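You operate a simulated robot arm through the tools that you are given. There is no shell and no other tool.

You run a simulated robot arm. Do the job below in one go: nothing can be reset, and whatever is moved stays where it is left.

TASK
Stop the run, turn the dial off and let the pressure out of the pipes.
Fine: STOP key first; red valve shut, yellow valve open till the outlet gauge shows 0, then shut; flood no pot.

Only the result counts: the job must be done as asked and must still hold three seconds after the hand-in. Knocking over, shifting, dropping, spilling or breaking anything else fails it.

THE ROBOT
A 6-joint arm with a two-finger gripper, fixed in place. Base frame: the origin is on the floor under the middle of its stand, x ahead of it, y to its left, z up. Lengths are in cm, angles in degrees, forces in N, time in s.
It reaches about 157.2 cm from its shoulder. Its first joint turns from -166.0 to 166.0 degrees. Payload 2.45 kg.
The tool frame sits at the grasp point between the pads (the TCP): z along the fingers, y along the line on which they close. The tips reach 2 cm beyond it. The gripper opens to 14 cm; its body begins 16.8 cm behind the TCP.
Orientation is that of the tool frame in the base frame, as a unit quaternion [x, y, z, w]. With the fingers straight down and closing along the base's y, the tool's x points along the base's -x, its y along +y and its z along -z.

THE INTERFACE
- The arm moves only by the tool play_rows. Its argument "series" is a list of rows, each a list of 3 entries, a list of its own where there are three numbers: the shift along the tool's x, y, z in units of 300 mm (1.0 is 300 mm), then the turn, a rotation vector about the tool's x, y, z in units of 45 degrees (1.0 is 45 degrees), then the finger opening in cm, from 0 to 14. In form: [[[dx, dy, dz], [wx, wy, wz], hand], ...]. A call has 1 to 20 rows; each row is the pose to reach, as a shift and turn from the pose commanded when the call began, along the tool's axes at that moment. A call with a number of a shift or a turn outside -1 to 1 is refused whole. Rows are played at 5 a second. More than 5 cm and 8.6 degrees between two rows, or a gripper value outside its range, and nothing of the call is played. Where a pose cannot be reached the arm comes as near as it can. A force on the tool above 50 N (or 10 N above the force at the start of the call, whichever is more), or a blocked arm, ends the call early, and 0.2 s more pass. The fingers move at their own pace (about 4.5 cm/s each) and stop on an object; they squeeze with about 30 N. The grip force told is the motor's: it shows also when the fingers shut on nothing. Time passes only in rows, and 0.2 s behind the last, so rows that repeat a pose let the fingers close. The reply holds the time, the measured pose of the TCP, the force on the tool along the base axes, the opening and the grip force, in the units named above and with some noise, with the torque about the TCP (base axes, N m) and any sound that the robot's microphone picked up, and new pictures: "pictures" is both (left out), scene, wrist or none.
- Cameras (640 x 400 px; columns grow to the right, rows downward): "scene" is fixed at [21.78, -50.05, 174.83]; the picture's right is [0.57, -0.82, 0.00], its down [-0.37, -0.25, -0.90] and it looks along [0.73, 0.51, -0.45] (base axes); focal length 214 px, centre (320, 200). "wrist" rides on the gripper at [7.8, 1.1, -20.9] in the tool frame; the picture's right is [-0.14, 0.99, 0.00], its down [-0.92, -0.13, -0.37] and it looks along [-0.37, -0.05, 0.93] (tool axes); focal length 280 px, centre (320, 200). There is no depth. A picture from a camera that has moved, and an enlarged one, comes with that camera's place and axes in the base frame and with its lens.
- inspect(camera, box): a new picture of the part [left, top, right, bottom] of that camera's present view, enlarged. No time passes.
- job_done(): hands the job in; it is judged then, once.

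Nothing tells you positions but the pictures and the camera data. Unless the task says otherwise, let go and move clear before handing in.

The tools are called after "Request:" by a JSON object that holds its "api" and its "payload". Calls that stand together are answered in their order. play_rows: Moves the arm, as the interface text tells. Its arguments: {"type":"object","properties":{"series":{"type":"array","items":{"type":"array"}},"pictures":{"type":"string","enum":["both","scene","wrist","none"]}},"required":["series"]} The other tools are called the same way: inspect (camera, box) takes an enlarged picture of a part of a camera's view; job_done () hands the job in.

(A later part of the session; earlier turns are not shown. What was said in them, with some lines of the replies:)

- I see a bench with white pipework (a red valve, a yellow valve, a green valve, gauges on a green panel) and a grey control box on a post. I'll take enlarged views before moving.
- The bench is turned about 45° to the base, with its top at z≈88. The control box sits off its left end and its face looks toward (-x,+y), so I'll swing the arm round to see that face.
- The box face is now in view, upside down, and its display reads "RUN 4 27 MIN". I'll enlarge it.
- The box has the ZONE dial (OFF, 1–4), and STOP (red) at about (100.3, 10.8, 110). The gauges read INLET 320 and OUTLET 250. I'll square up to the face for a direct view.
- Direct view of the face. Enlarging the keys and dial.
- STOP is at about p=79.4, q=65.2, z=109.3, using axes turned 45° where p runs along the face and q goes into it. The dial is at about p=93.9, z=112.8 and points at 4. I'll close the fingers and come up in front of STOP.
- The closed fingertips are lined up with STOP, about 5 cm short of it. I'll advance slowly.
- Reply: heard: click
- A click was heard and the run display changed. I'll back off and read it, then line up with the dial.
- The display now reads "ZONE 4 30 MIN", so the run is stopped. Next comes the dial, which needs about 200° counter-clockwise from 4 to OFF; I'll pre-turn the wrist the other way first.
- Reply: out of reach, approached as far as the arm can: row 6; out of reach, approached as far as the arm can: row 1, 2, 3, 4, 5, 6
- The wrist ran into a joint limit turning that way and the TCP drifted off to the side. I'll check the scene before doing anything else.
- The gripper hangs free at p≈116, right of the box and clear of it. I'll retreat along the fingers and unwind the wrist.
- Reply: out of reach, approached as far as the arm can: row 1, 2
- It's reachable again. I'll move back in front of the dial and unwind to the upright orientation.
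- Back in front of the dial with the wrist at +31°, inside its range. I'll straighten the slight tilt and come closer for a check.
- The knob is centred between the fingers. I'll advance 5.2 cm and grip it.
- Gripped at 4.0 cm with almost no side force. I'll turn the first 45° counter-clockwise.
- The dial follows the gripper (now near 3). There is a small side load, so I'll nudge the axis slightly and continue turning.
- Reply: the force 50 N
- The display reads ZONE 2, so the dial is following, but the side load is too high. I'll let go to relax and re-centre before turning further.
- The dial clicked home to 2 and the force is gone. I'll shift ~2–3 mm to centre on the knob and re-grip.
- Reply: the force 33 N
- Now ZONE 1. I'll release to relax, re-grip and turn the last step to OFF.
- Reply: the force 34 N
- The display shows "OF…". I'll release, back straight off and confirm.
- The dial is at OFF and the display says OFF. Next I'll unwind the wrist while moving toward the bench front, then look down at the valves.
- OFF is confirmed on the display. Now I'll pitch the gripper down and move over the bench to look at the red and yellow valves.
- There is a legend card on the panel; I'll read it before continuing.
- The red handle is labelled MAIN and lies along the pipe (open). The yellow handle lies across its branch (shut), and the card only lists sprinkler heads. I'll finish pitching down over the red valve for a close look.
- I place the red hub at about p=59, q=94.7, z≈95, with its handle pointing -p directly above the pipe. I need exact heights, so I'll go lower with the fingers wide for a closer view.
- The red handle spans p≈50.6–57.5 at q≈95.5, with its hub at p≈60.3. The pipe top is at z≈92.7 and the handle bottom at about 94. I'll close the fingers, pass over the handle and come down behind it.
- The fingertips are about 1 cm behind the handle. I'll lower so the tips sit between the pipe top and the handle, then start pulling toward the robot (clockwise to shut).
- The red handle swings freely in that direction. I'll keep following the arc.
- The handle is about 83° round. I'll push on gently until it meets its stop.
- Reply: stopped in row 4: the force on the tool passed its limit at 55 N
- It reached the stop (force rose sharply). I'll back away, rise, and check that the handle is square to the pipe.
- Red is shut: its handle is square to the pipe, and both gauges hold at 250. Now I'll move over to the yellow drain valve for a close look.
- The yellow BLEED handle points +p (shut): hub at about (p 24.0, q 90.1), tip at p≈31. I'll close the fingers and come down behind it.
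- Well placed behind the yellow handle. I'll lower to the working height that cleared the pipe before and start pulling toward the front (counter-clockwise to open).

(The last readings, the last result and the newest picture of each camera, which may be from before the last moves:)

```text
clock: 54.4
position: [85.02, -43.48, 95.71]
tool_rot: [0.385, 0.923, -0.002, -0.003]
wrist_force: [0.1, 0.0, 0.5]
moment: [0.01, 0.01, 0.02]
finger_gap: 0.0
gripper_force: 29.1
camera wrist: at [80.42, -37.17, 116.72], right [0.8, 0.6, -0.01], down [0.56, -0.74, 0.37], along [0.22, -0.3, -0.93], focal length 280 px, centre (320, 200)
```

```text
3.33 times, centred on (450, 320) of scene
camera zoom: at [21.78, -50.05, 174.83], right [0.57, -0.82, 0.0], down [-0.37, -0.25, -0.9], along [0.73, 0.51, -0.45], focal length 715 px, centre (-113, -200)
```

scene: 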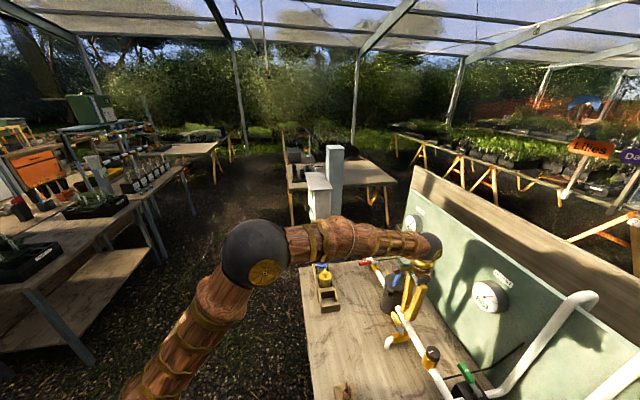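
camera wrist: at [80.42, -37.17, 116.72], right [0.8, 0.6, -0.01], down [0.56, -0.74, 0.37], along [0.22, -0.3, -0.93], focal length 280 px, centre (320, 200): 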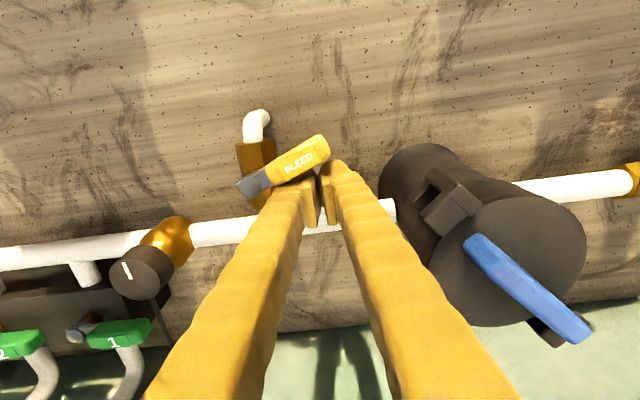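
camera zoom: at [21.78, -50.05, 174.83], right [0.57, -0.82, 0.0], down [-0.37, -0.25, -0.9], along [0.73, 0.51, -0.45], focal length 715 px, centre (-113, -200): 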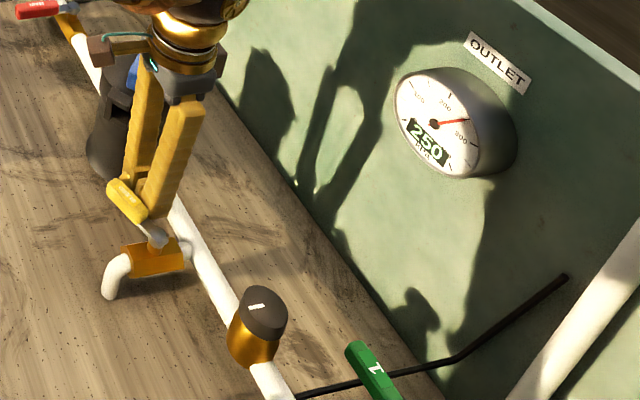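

The yellow handle is moving freely. I'll continue along its arc.

Request:
{"api": "play_rows", "payload": {"series": [[[0.028, 0.004, 0], [0, 0, 0], 0], [[0.055, 0.007, 0], [0, 0, 0], 0], [[0.075, 0.005, 0], [0, 0, 0], 0], [[0.095, 0.001, 0], [0, 0, 0], 0], [[0.114, -0.005, 0], [0, 0, 0], 0], [[0.132, -0.012, 0], [0, 0, 0], 0], [[0.147, -0.022, 0], [0, 0, 0], 0], [[0.162, -0.032, 0], [0, 0, 0], 0], [[0.174, -0.044, 0], [0, 0, 0], 0], [[0.185, -0.056, 0], [0, 0, 0], 0]], "pictures": "wrist"}}

Request:
{"api": "inspect", "payload": {"camera": "wrist", "box": [200, 70, 420, 250]}}

Request:
{"api": "inspect", "payload": {"camera": "scene", "box": [360, 260, 540, 380]}}

```text
clock: 56.6
position: [79.68, -40.87, 95.83]
tool_rot: [0.384, 0.923, -0.002, -0.002]
wrist_force: [1.0, -0.6, 0.0]
moment: [0.05, 0.0, 0.03]
finger_gap: 0.02
gripper_force: 29.7
camera wrist: at [75.16, -34.46, 116.82], right [0.8, 0.6, -0.01], down [0.56, -0.74, 0.37], along [0.22, -0.3, -0.93], focal length 280 px, centre (320, 200)
```

wrist: 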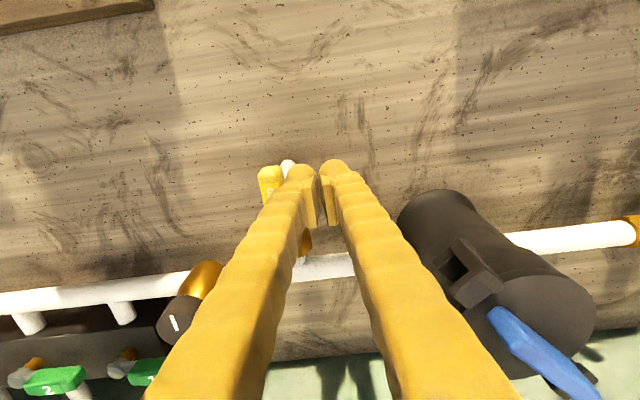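

```text
2.22 times, centred on (310, 160) of wrist
camera zoom: at [75.16, -34.46, 116.82], right [0.8, 0.6, -0.01], down [0.56, -0.74, 0.37], along [0.22, -0.3, -0.93], focal length 623 px, centre (342, 289)
```

zoom: 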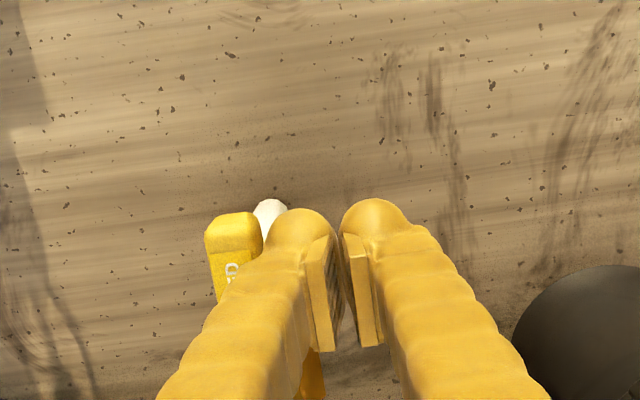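

```text
3.33 times, centred on (450, 320) of scene
camera zoom: at [21.78, -50.05, 174.83], right [0.57, -0.82, 0.0], down [-0.37, -0.25, -0.9], along [0.73, 0.51, -0.45], focal length 715 px, centre (-113, -200)
```

zoom: 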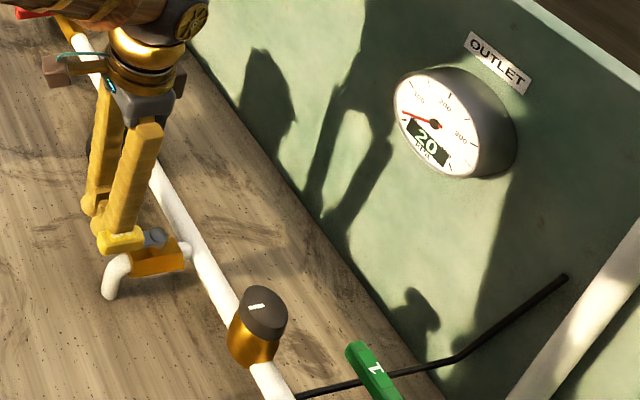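

The OUTLET gauge has fallen from 250 to 20 and is still dropping. I'll back off and rise, leaving the valve open while it drains, and re-read the gauge.

Request:
{"api": "play_rows", "payload": {"series": [[[0, 0.04, 0], [0, 0, 0], 0], [[0, 0.07, -0.05], [0, 0, 0], 0], [[0, 0.07, -0.18], [0, 0, 0], 0], [[0, 0.07, -0.32], [0, 0, 0], 4], [[0.03, 0.02, -0.45], [0, 0, 0], 10], [[0.06, -0.04, -0.58], [0, 0, 0], 14], [[0.06, -0.1, -0.65], [0, 0, 0], 14], [[0.06, -0.1, -0.65], [0, 0, 0], 14], [[0.06, -0.1, -0.65], [0, 0, 0], 14]], "pictures": "both"}}

Request:
{"api": "inspect", "payload": {"camera": "wrist", "box": [220, 90, 420, 250]}}

Request:
{"api": "inspect", "payload": {"camera": "scene", "box": [360, 260, 540, 380]}}

Request:
{"api": "inspect", "payload": {"camera": "scene", "box": [400, 200, 520, 320]}}

```text
clock: 58.6
position: [76.41, -41.69, 115.2]
tool_rot: [0.384, 0.923, -0.002, -0.003]
wrist_force: [-0.1, -0.9, 0.5]
moment: [0.01, -0.01, 0.0]
finger_gap: 12.09
gripper_force: 0.1
camera wrist: at [71.85, -35.35, 136.24], right [0.8, 0.6, -0.01], down [0.56, -0.74, 0.37], along [0.22, -0.3, -0.93], focal length 280 px, centre (320, 200)
```

scene: 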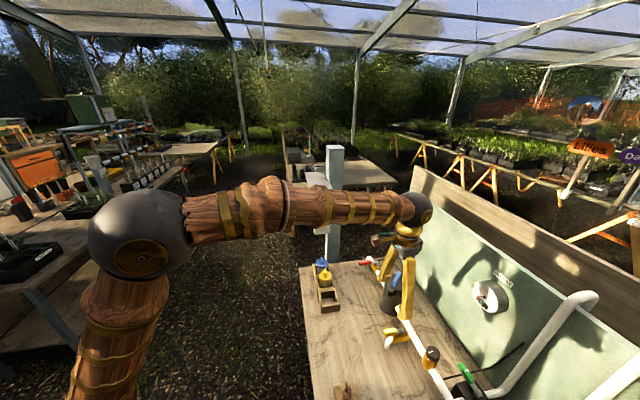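
wrist: 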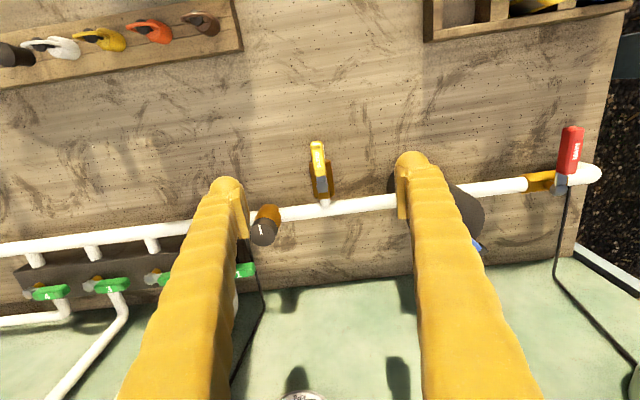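

```text
2.50 times, centred on (320, 170) of wrist
camera zoom: at [71.85, -35.35, 136.24], right [0.8, 0.6, -0.01], down [0.56, -0.74, 0.37], along [0.22, -0.3, -0.93], focal length 701 px, centre (320, 275)
```

zoom: 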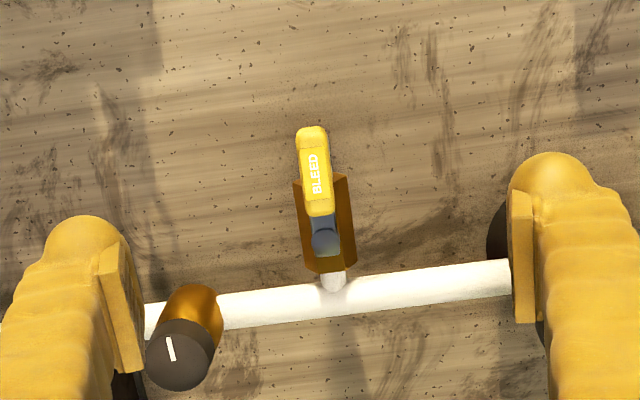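

```text
3.33 times, centred on (450, 320) of scene
camera zoom: at [21.78, -50.05, 174.83], right [0.57, -0.82, 0.0], down [-0.37, -0.25, -0.9], along [0.73, 0.51, -0.45], focal length 715 px, centre (-113, -200)
```

zoom: 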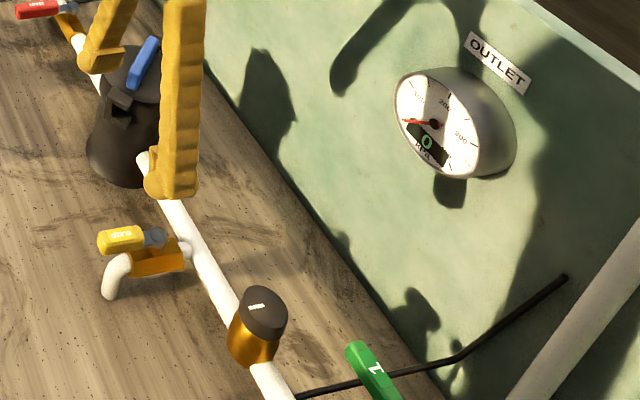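

```text
3.33 times, centred on (460, 260) of scene
camera zoom: at [21.78, -50.05, 174.83], right [0.57, -0.82, 0.0], down [-0.37, -0.25, -0.9], along [0.73, 0.51, -0.45], focal length 715 px, centre (-147, 0)
```

zoom: 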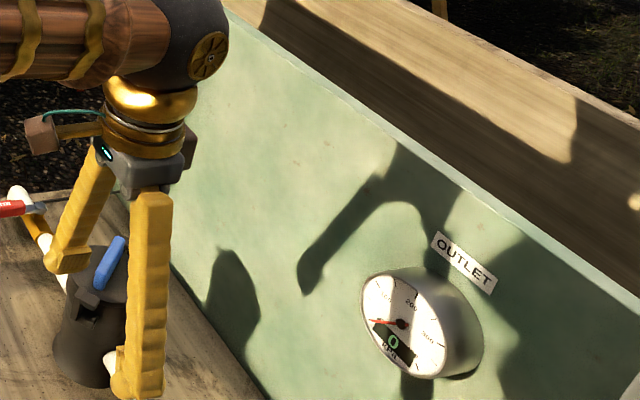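

The OUTLET gauge reads 0 with the bleed fully open. Now I'll close the fingers and come down on the far (-p) side of the yellow handle to push it shut again.

Request:
{"api": "play_rows", "payload": {"series": [[[-0.02, -0.06, 0], [0, 0, 0], 0], [[-0.04, -0.12, 0], [0, 0, 0], 0], [[-0.05, -0.165, 0], [0, 0, 0], 0], [[-0.05, -0.165, 0], [0, 0, 0], 0], [[-0.05, -0.165, 0], [0, 0, 0], 0], [[-0.05, -0.165, 0.05], [0, 0, 0], 0], [[-0.05, -0.165, 0.1], [0, 0, 0], 0], [[-0.05, -0.165, 0.18], [0, 0, 0], 0], [[-0.05, -0.165, 0.28], [0, 0, 0], 0], [[-0.05, -0.165, 0.38], [0, 0, 0], 0], [[-0.05, -0.165, 0.48], [0, 0, 0], 0], [[-0.05, -0.165, 0.57], [0, 0, 0], 0], [[-0.05, -0.165, 0.57], [0, 0, 0], 0]], "pictures": "wrist"}}

Request:
{"api": "inspect", "payload": {"camera": "wrist", "box": [240, 90, 440, 250]}}

Request:
{"api": "inspect", "payload": {"camera": "scene", "box": [360, 270, 540, 390]}}

```text
clock: 61.4
position: [74.04, -46.25, 98.03]
tool_rot: [0.384, 0.923, -0.001, -0.002]
wrist_force: [-0.3, 0.4, 0.1]
moment: [-0.02, 0.01, 0.0]
finger_gap: 0.04
gripper_force: 29.3
camera wrist: at [69.44, -40.02, 119.07], right [0.8, 0.6, -0.01], down [0.56, -0.74, 0.37], along [0.22, -0.3, -0.93], focal length 280 px, centre (320, 200)
```

wrist: 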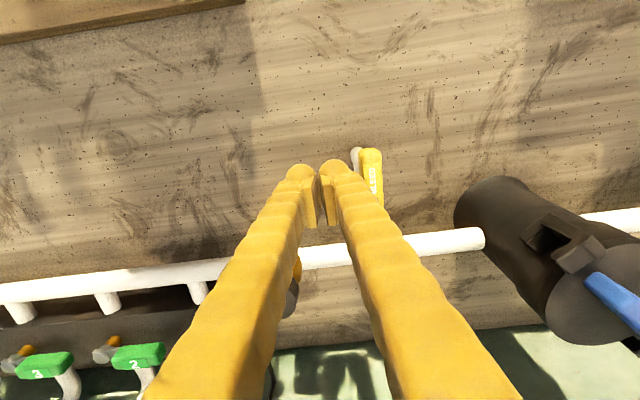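

```text
2.50 times, centred on (340, 170) of wrist
camera zoom: at [69.44, -40.02, 119.07], right [0.8, 0.6, -0.01], down [0.56, -0.74, 0.37], along [0.22, -0.3, -0.93], focal length 701 px, centre (270, 275)
```

zoom: 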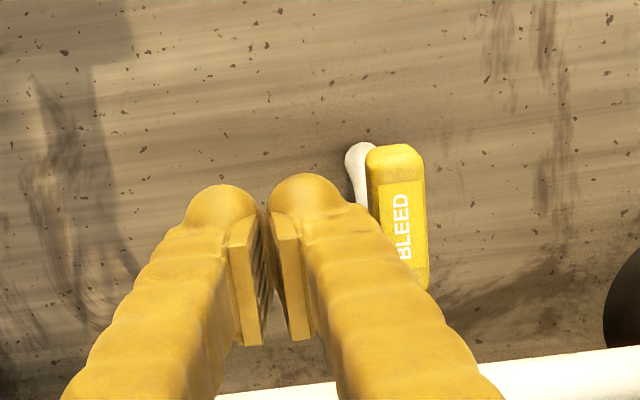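

```text
3.33 times, centred on (450, 330) of scene
camera zoom: at [21.78, -50.05, 174.83], right [0.57, -0.82, 0.0], down [-0.37, -0.25, -0.9], along [0.73, 0.51, -0.45], focal length 715 px, centre (-113, -233)
```

zoom: 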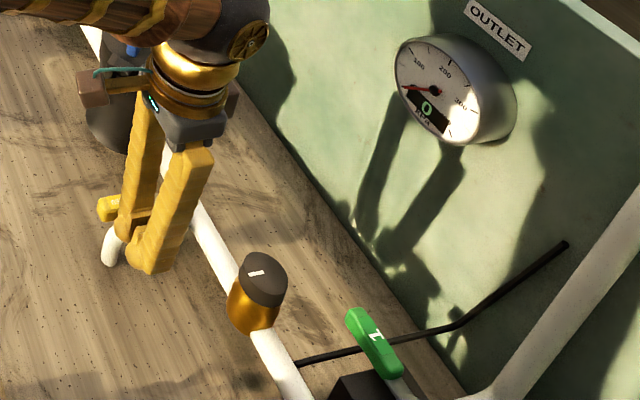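

Fingertips sit beside the yellow handle and the gauge still shows 0. I'll lower and start pushing it back toward shut.

Request:
{"api": "play_rows", "payload": {"series": [[[0, 0, 0.035], [0, 0, 0], 0], [[0, 0, 0.065], [0, 0, 0], 0], [[0, 0, 0.075], [0, 0, 0], 0], [[0.005, 0.02, 0.075], [0, 0, 0], 0], [[0.009, 0.045, 0.075], [0, 0, 0], 0], [[0.02, 0.07, 0.075], [0, 0, 0], 0], [[0.029, 0.095, 0.075], [0, 0, 0], 0], [[0.033, 0.12, 0.075], [0, 0, 0], 0], [[0.035, 0.145, 0.075], [0, 0, 0], 0], [[0.033, 0.17, 0.075], [0, 0, 0], 0]], "pictures": "wrist"}}

Request:
{"api": "inspect", "payload": {"camera": "wrist", "box": [220, 70, 420, 230]}}

Request:
{"api": "inspect", "payload": {"camera": "scene", "box": [360, 270, 540, 390]}}

```text
clock: 63.6
position: [76.83, -42.0, 95.95]
tool_rot: [0.384, 0.923, -0.002, -0.002]
wrist_force: [-0.5, 0.7, 0.4]
moment: [0.0, -0.03, 0.03]
finger_gap: 0.0
gripper_force: 29.5
camera wrist: at [72.23, -35.71, 116.9], right [0.8, 0.6, -0.01], down [0.56, -0.74, 0.37], along [0.22, -0.3, -0.93], focal length 280 px, centre (320, 200)
```

wrist: 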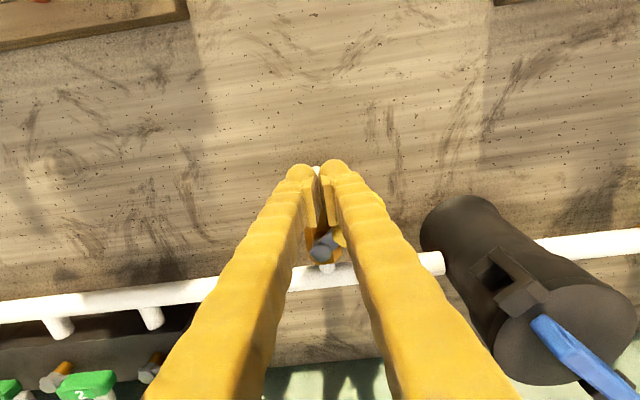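

```text
2.50 times, centred on (320, 150) of wrist
camera zoom: at [72.23, -35.71, 116.9], right [0.8, 0.6, -0.01], down [0.56, -0.74, 0.37], along [0.22, -0.3, -0.93], focal length 701 px, centre (320, 325)
```

zoom: 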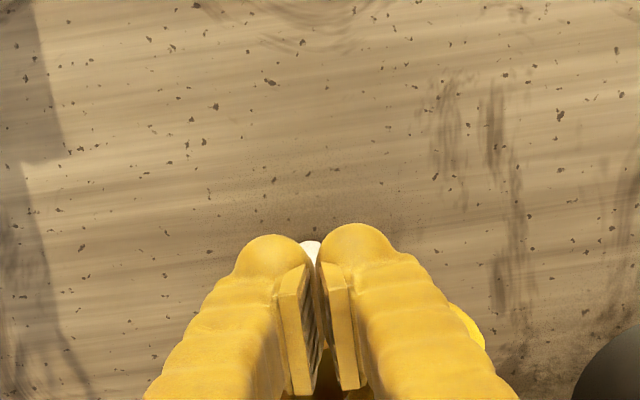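

```text
3.33 times, centred on (450, 330) of scene
camera zoom: at [21.78, -50.05, 174.83], right [0.57, -0.82, 0.0], down [-0.37, -0.25, -0.9], along [0.73, 0.51, -0.45], focal length 715 px, centre (-113, -233)
```

zoom: 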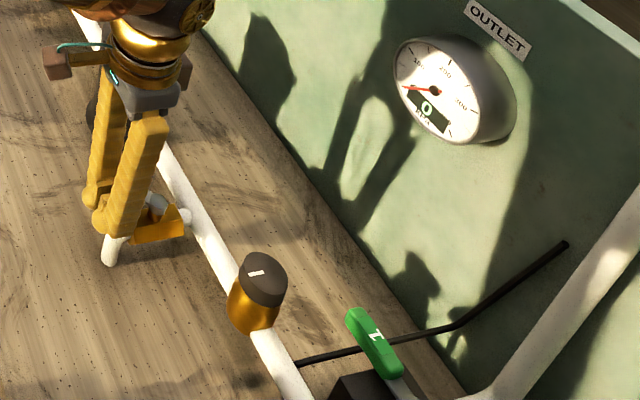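

The handle is swinging back. I'll continue along the closing arc.

Request:
{"api": "play_rows", "payload": {"series": [[[-0.002, 0.029, 0], [0, 0, 0], 0], [[-0.012, 0.056, 0], [0, 0, 0], 0], [[-0.026, 0.079, 0], [0, 0, 0], 0], [[-0.042, 0.102, 0], [0, 0, 0], 0], [[-0.062, 0.122, 0], [0, 0, 0], 0], [[-0.082, 0.136, 0], [0, 0, 0], 0]], "pictures": "wrist"}}

Request:
{"api": "inspect", "payload": {"camera": "wrist", "box": [220, 90, 420, 270]}}

Request:
{"api": "inspect", "payload": {"camera": "scene", "box": [360, 270, 540, 390]}}

```text
clock: 65.0
position: [81.5, -40.66, 95.92]
tool_rot: [0.383, 0.924, -0.001, -0.003]
wrist_force: [0.2, 0.1, -0.2]
moment: [0.0, -0.04, -0.04]
finger_gap: 0.03
gripper_force: 29.6
camera wrist: at [76.84, -34.39, 116.9], right [0.8, 0.6, -0.01], down [0.56, -0.74, 0.37], along [0.21, -0.3, -0.93], focal length 280 px, centre (320, 200)
```

wrist: 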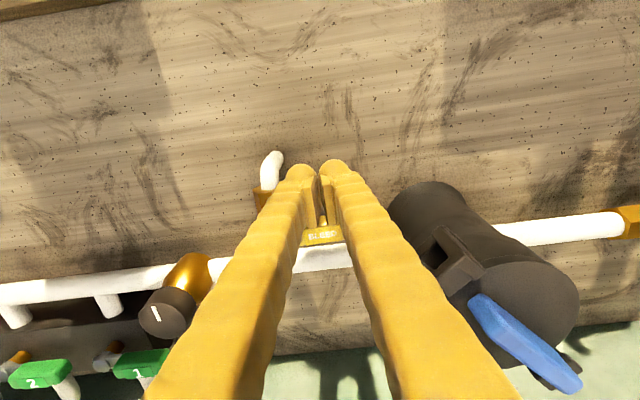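

```text
2.22 times, centred on (320, 180) of wrist
camera zoom: at [76.84, -34.39, 116.9], right [0.8, 0.6, -0.01], down [0.56, -0.74, 0.37], along [0.21, -0.3, -0.93], focal length 623 px, centre (320, 244)
```

zoom: 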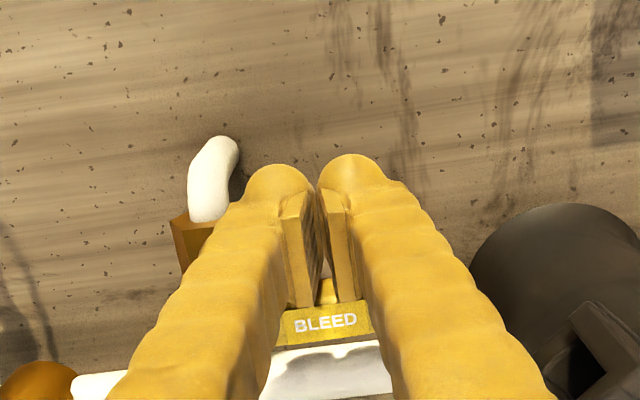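

```text
3.33 times, centred on (450, 330) of scene
camera zoom: at [21.78, -50.05, 174.83], right [0.57, -0.82, 0.0], down [-0.37, -0.25, -0.9], along [0.73, 0.51, -0.45], focal length 715 px, centre (-113, -233)
```

zoom: 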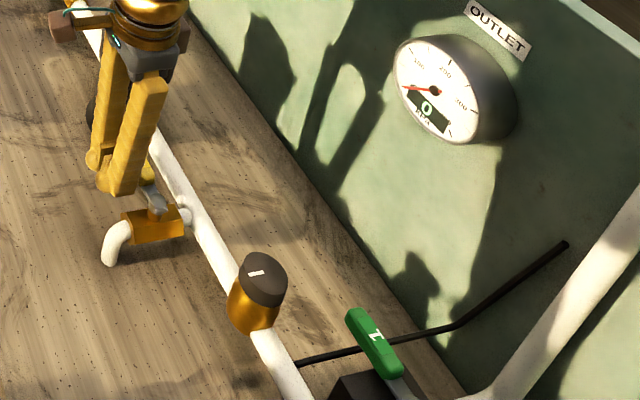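

Nearly closed. I'll push on gently toward +q until the stop.

Request:
{"api": "play_rows", "payload": {"series": [[[-0.01, 0, 0], [0, 0, 0], 0], [[-0.018, 0, 0], [0, 0, 0], 0], [[-0.026, 0, 0], [0, 0, 0], 0], [[-0.033, 0, 0], [0, 0, 0], 0], [[-0.04, 0, 0], [0, 0, 0], 0], [[-0.047, 0, 0], [0, 0, 0], 0]], "pictures": "none"}}

Request:
{"api": "inspect", "payload": {"camera": "scene", "box": [360, 270, 460, 350]}}

```text
clock: 65.7
position: [81.54, -40.84, 95.85]
tool_rot: [0.384, 0.923, -0.001, -0.006]
wrist_force: [-13.3, 12.3, 5.9]
moment: [-0.01, 0.06, 0.0]
finger_gap: 0.59
gripper_force: 29.7
stopped in row 3: the force on the tool passed its limit at 58 N (the readings are from after the stop); the commanded pose is now the measured one
```

```text
5.00 times, centred on (410, 310) of scene
camera zoom: at [21.78, -50.05, 174.83], right [0.57, -0.82, 0.0], down [-0.37, -0.25, -0.9], along [0.73, 0.51, -0.45], focal length 1072 px, centre (-130, -350)
```

zoom: 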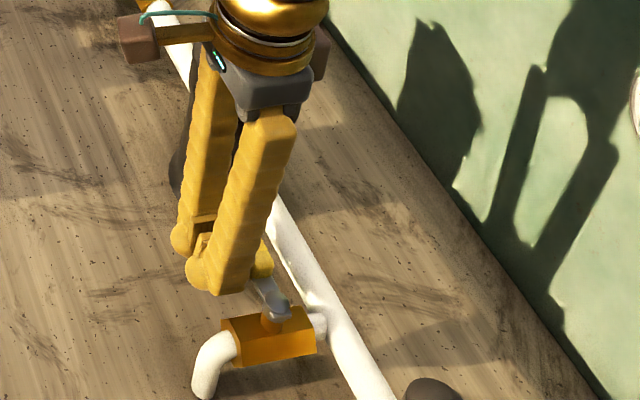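

It hit a hard stop. I'll back off toward the front, rise, and check the handle angle and gauges.

Request:
{"api": "play_rows", "payload": {"series": [[[0.03, 0, 0], [0, 0, 0], 0], [[0.07, 0, 0], [0, 0, 0], 0], [[0.07, 0, -0.1], [0, 0, 0], 0], [[0.07, 0, -0.25], [0, 0, 0], 0], [[0.07, -0.04, -0.4], [0, 0, 0], 6], [[0.07, -0.08, -0.55], [0, 0, 0], 12], [[0.07, -0.11, -0.68], [0, 0, 0], 14], [[0.07, -0.11, -0.68], [0, 0, 0], 14], [[0.07, -0.11, -0.68], [0, 0, 0], 14]], "pictures": "both"}}

Request:
{"api": "inspect", "payload": {"camera": "wrist", "box": [220, 110, 420, 270]}}

Request:
{"api": "inspect", "payload": {"camera": "scene", "box": [360, 260, 540, 380]}}

```text
clock: 67.7
position: [78.3, -41.38, 116.39]
tool_rot: [0.383, 0.924, -0.001, -0.006]
wrist_force: [-0.2, -0.6, -0.2]
moment: [0.02, 0.01, 0.03]
finger_gap: 10.32
gripper_force: 0.0
camera wrist: at [73.82, -35.15, 137.5], right [0.8, 0.6, -0.01], down [0.56, -0.74, 0.36], along [0.21, -0.29, -0.93], focal length 280 px, centre (320, 200)
```

scene: 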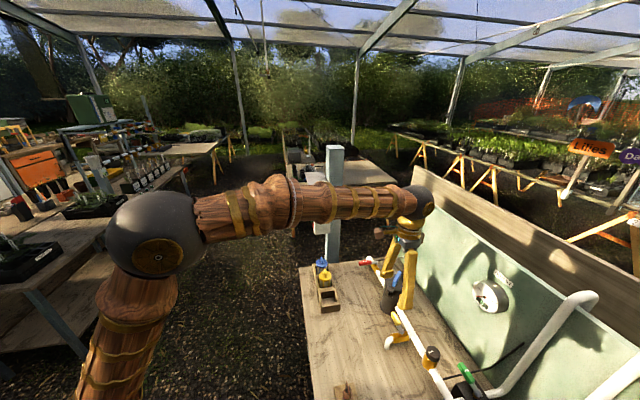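
wrist: 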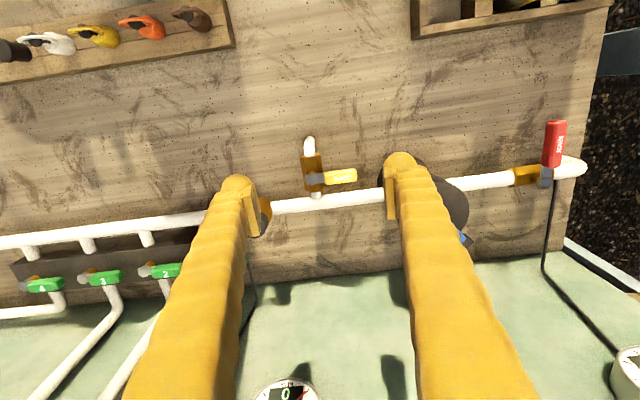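

```text
2.50 times, centred on (320, 190) of wrist
camera zoom: at [73.82, -35.15, 137.5], right [0.8, 0.6, -0.01], down [0.56, -0.74, 0.36], along [0.21, -0.29, -0.93], focal length 701 px, centre (320, 225)
```

zoom: 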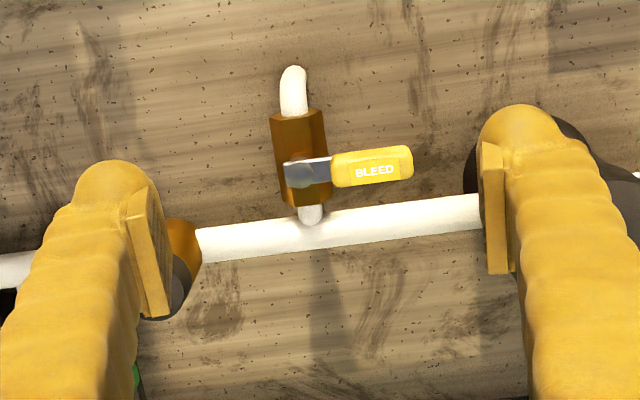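

```text
3.33 times, centred on (450, 320) of scene
camera zoom: at [21.78, -50.05, 174.83], right [0.57, -0.82, 0.0], down [-0.37, -0.25, -0.9], along [0.73, 0.51, -0.45], focal length 715 px, centre (-113, -200)
```

zoom: 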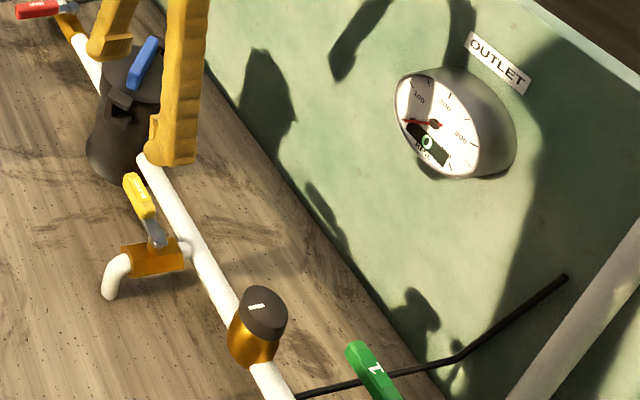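

The yellow handle is back across its branch and the OUTLET gauge holds at 0. I'll verify both handles and the inlet gauge closely.

Request:
{"api": "inspect", "payload": {"camera": "wrist", "box": [280, 120, 380, 220]}}

Request:
{"api": "inspect", "payload": {"camera": "wrist", "box": [490, 100, 640, 200]}}

Request:
{"api": "inspect", "payload": {"camera": "scene", "box": [290, 160, 430, 290]}}

Request:
{"api": "inspect", "payload": {"camera": "wrist", "box": [560, 320, 640, 400]}}

```text
4.00 times, centred on (330, 170) of wrist
camera zoom: at [73.82, -35.15, 137.5], right [0.8, 0.6, -0.01], down [0.56, -0.74, 0.36], along [0.21, -0.29, -0.93], focal length 1122 px, centre (280, 320)
```

zoom: 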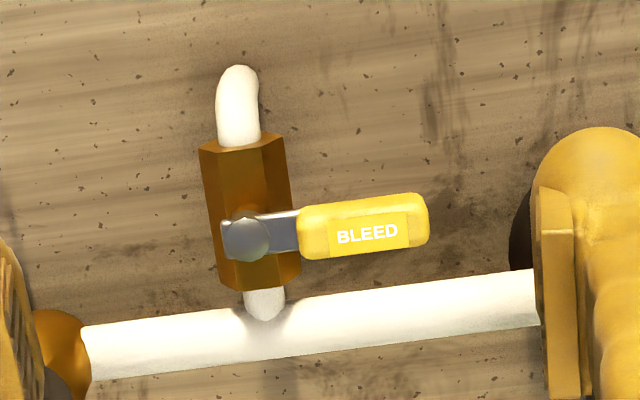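

```text
4.00 times, centred on (565, 150) of wrist
camera zoom: at [73.82, -35.15, 137.5], right [0.8, 0.6, -0.01], down [0.56, -0.74, 0.36], along [0.21, -0.29, -0.93], focal length 1122 px, centre (-660, 400)
```

zoom: 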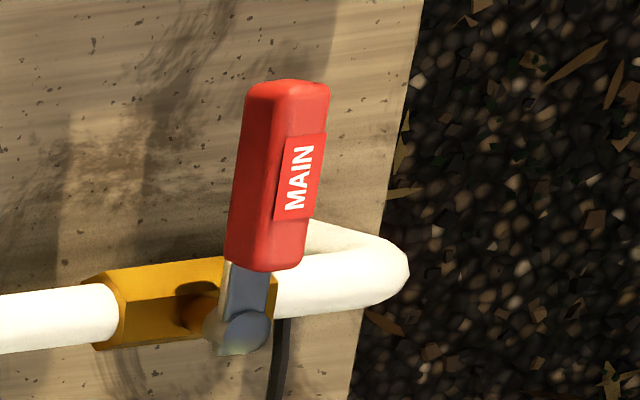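

```text
3.08 times, centred on (360, 225) of scene
camera zoom: at [21.78, -50.05, 174.83], right [0.57, -0.82, 0.0], down [-0.37, -0.25, -0.9], along [0.73, 0.51, -0.45], focal length 660 px, centre (197, 123)
```

zoom: 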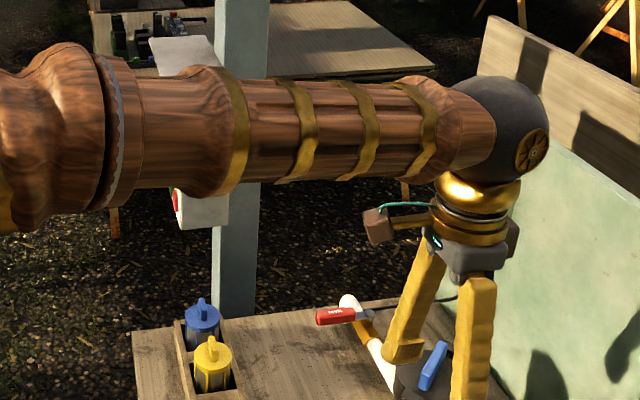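

```text
5.00 times, centred on (600, 360) of wrist
camera zoom: at [73.82, -35.15, 137.5], right [0.8, 0.6, -0.01], down [0.56, -0.74, 0.36], along [0.21, -0.29, -0.93], focal length 1402 px, centre (-1080, -600)
```

zoom: 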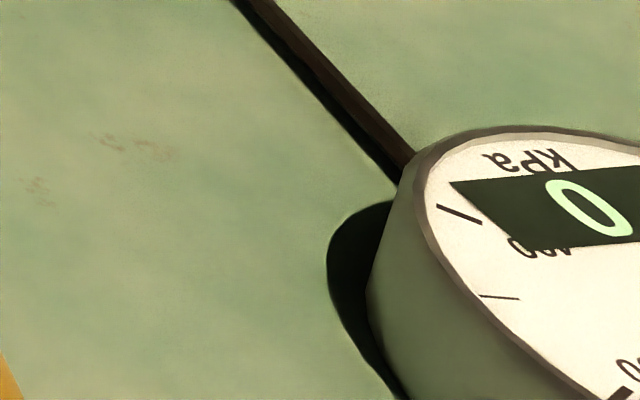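

Both gauges read 0, red is square to its pipe and yellow is back across its branch. I'll retreat up and away, then do a last check.

Request:
{"api": "play_rows", "payload": {"series": [[[0.06, 0, -0.08], [0, 0, 0], 14], [[0.15, 0, -0.16], [0, 0, 0], 14], [[0.26, 0, -0.24], [0, 0, 0], 14], [[0.37, 0, -0.32], [0, 0, 0], 14], [[0.49, 0, -0.4], [0, 0, 0], 14], [[0.61, 0, -0.45], [0, 0, 0], 14], [[0.73, 0, -0.5], [0, 0, 0], 14], [[0.8, 0, -0.5], [0, 0, 0], 14], [[0.8, 0, -0.5], [0, 0, 0], 14], [[0.8, 0, -0.5], [0, 0, 0], 14], [[0.8, 0, -0.5], [0, 0, 0], 14]], "pictures": "both"}}

Request:
{"api": "inspect", "payload": {"camera": "scene", "box": [340, 180, 560, 340]}}

Request:
{"api": "inspect", "payload": {"camera": "scene", "box": [260, 120, 420, 220]}}

Request:
{"api": "inspect", "payload": {"camera": "wrist", "box": [160, 100, 480, 300]}}

```text
clock: 70.0
position: [61.49, -24.47, 131.44]
tool_rot: [0.383, 0.924, -0.002, -0.005]
wrist_force: [-0.1, 0.3, 0.5]
moment: [-0.01, -0.02, 0.01]
finger_gap: 14.0
gripper_force: 0.1
camera wrist: at [57.0, -18.32, 152.48], right [0.8, 0.6, -0.01], down [0.56, -0.74, 0.36], along [0.21, -0.29, -0.93], focal length 280 px, centre (320, 200)
```

scene: 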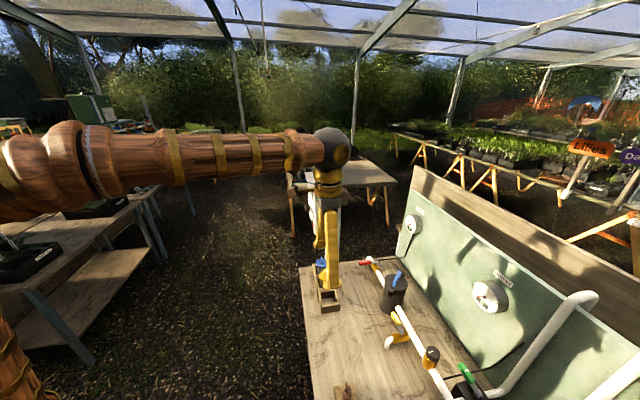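
wrist: 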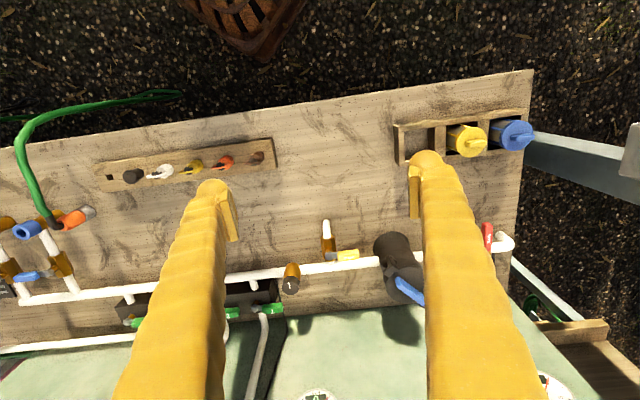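

```text
2.50 times, centred on (450, 260) of scene
camera zoom: at [21.78, -50.05, 174.83], right [0.57, -0.82, 0.0], down [-0.37, -0.25, -0.9], along [0.73, 0.51, -0.45], focal length 536 px, centre (-5, 50)
```

zoom: 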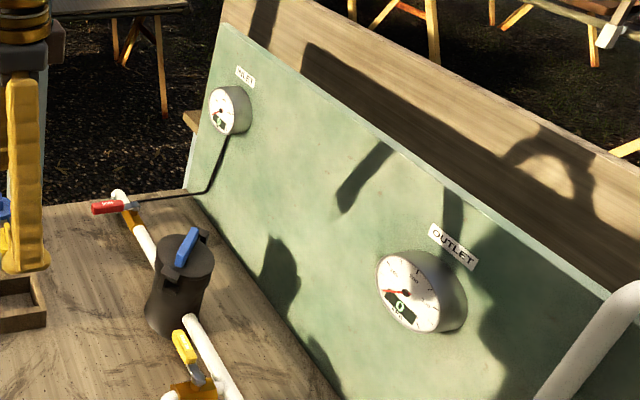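

```text
4.00 times, centred on (340, 170) of scene
camera zoom: at [21.78, -50.05, 174.83], right [0.57, -0.82, 0.0], down [-0.37, -0.25, -0.9], along [0.73, 0.51, -0.45], focal length 858 px, centre (240, 320)
```

zoom: 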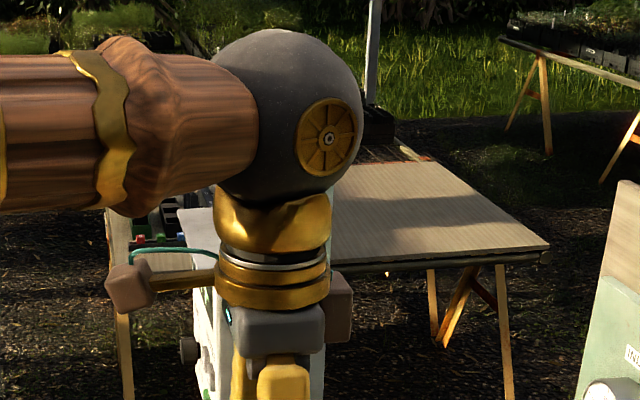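

```text
2.00 times, centred on (320, 200) of wrist
camera zoom: at [57.0, -18.32, 152.48], right [0.8, 0.6, -0.01], down [0.56, -0.74, 0.36], along [0.21, -0.29, -0.93], focal length 561 px, centre (320, 200)
```

zoom: 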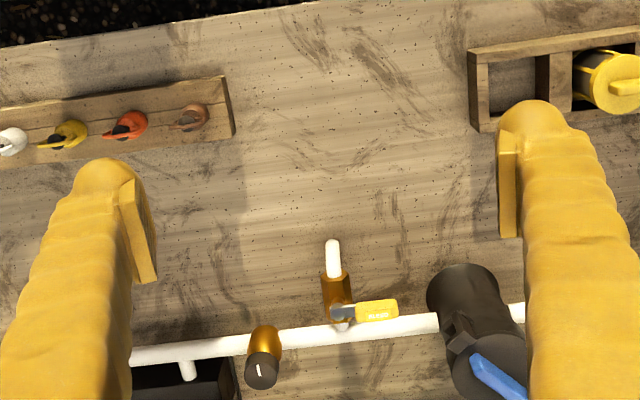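

Everything is in its final state: the run was stopped with the STOP key first and the dial is at OFF. Red is shut, yellow has been opened and shut again, both gauges read 0, and the arm is clear. Handing in.

Request:
{"api": "job_done", "payload": {}}

```text
The job is handed in.
```

The job is done and handed in: the run is stopped, the dial is off and the pipes are at zero pressure.

- **STOP key:** I pressed it first. It clicked, and the display dropped out of RUN.
- **Dial:** I turned it from 4 back through 3, 2 and 1 to OFF, and the display read OFF. I didn't look at the display again after moving to the valves, but nothing touched the box after that.
- **Red valve:** I turned it shut to its stop, so its handle now sits square across the pipe.
- **Yellow valve:** I opened it until the outlet gauge fell from 250 to 0, then shut it to its stop.
- **Gauges:** both inlet and outlet read 0 with both valves shut.
- **Pots:** I left the green zone valves as they were and saw no flooding.

While I was setting up for the dial, the wrist hit a joint limit and the arm drifted off to the right of the box. I saw no contact or anything moved in the pictures, and I brought it back before carrying on.

The arm is clear of the bench with the gripper empty and open.
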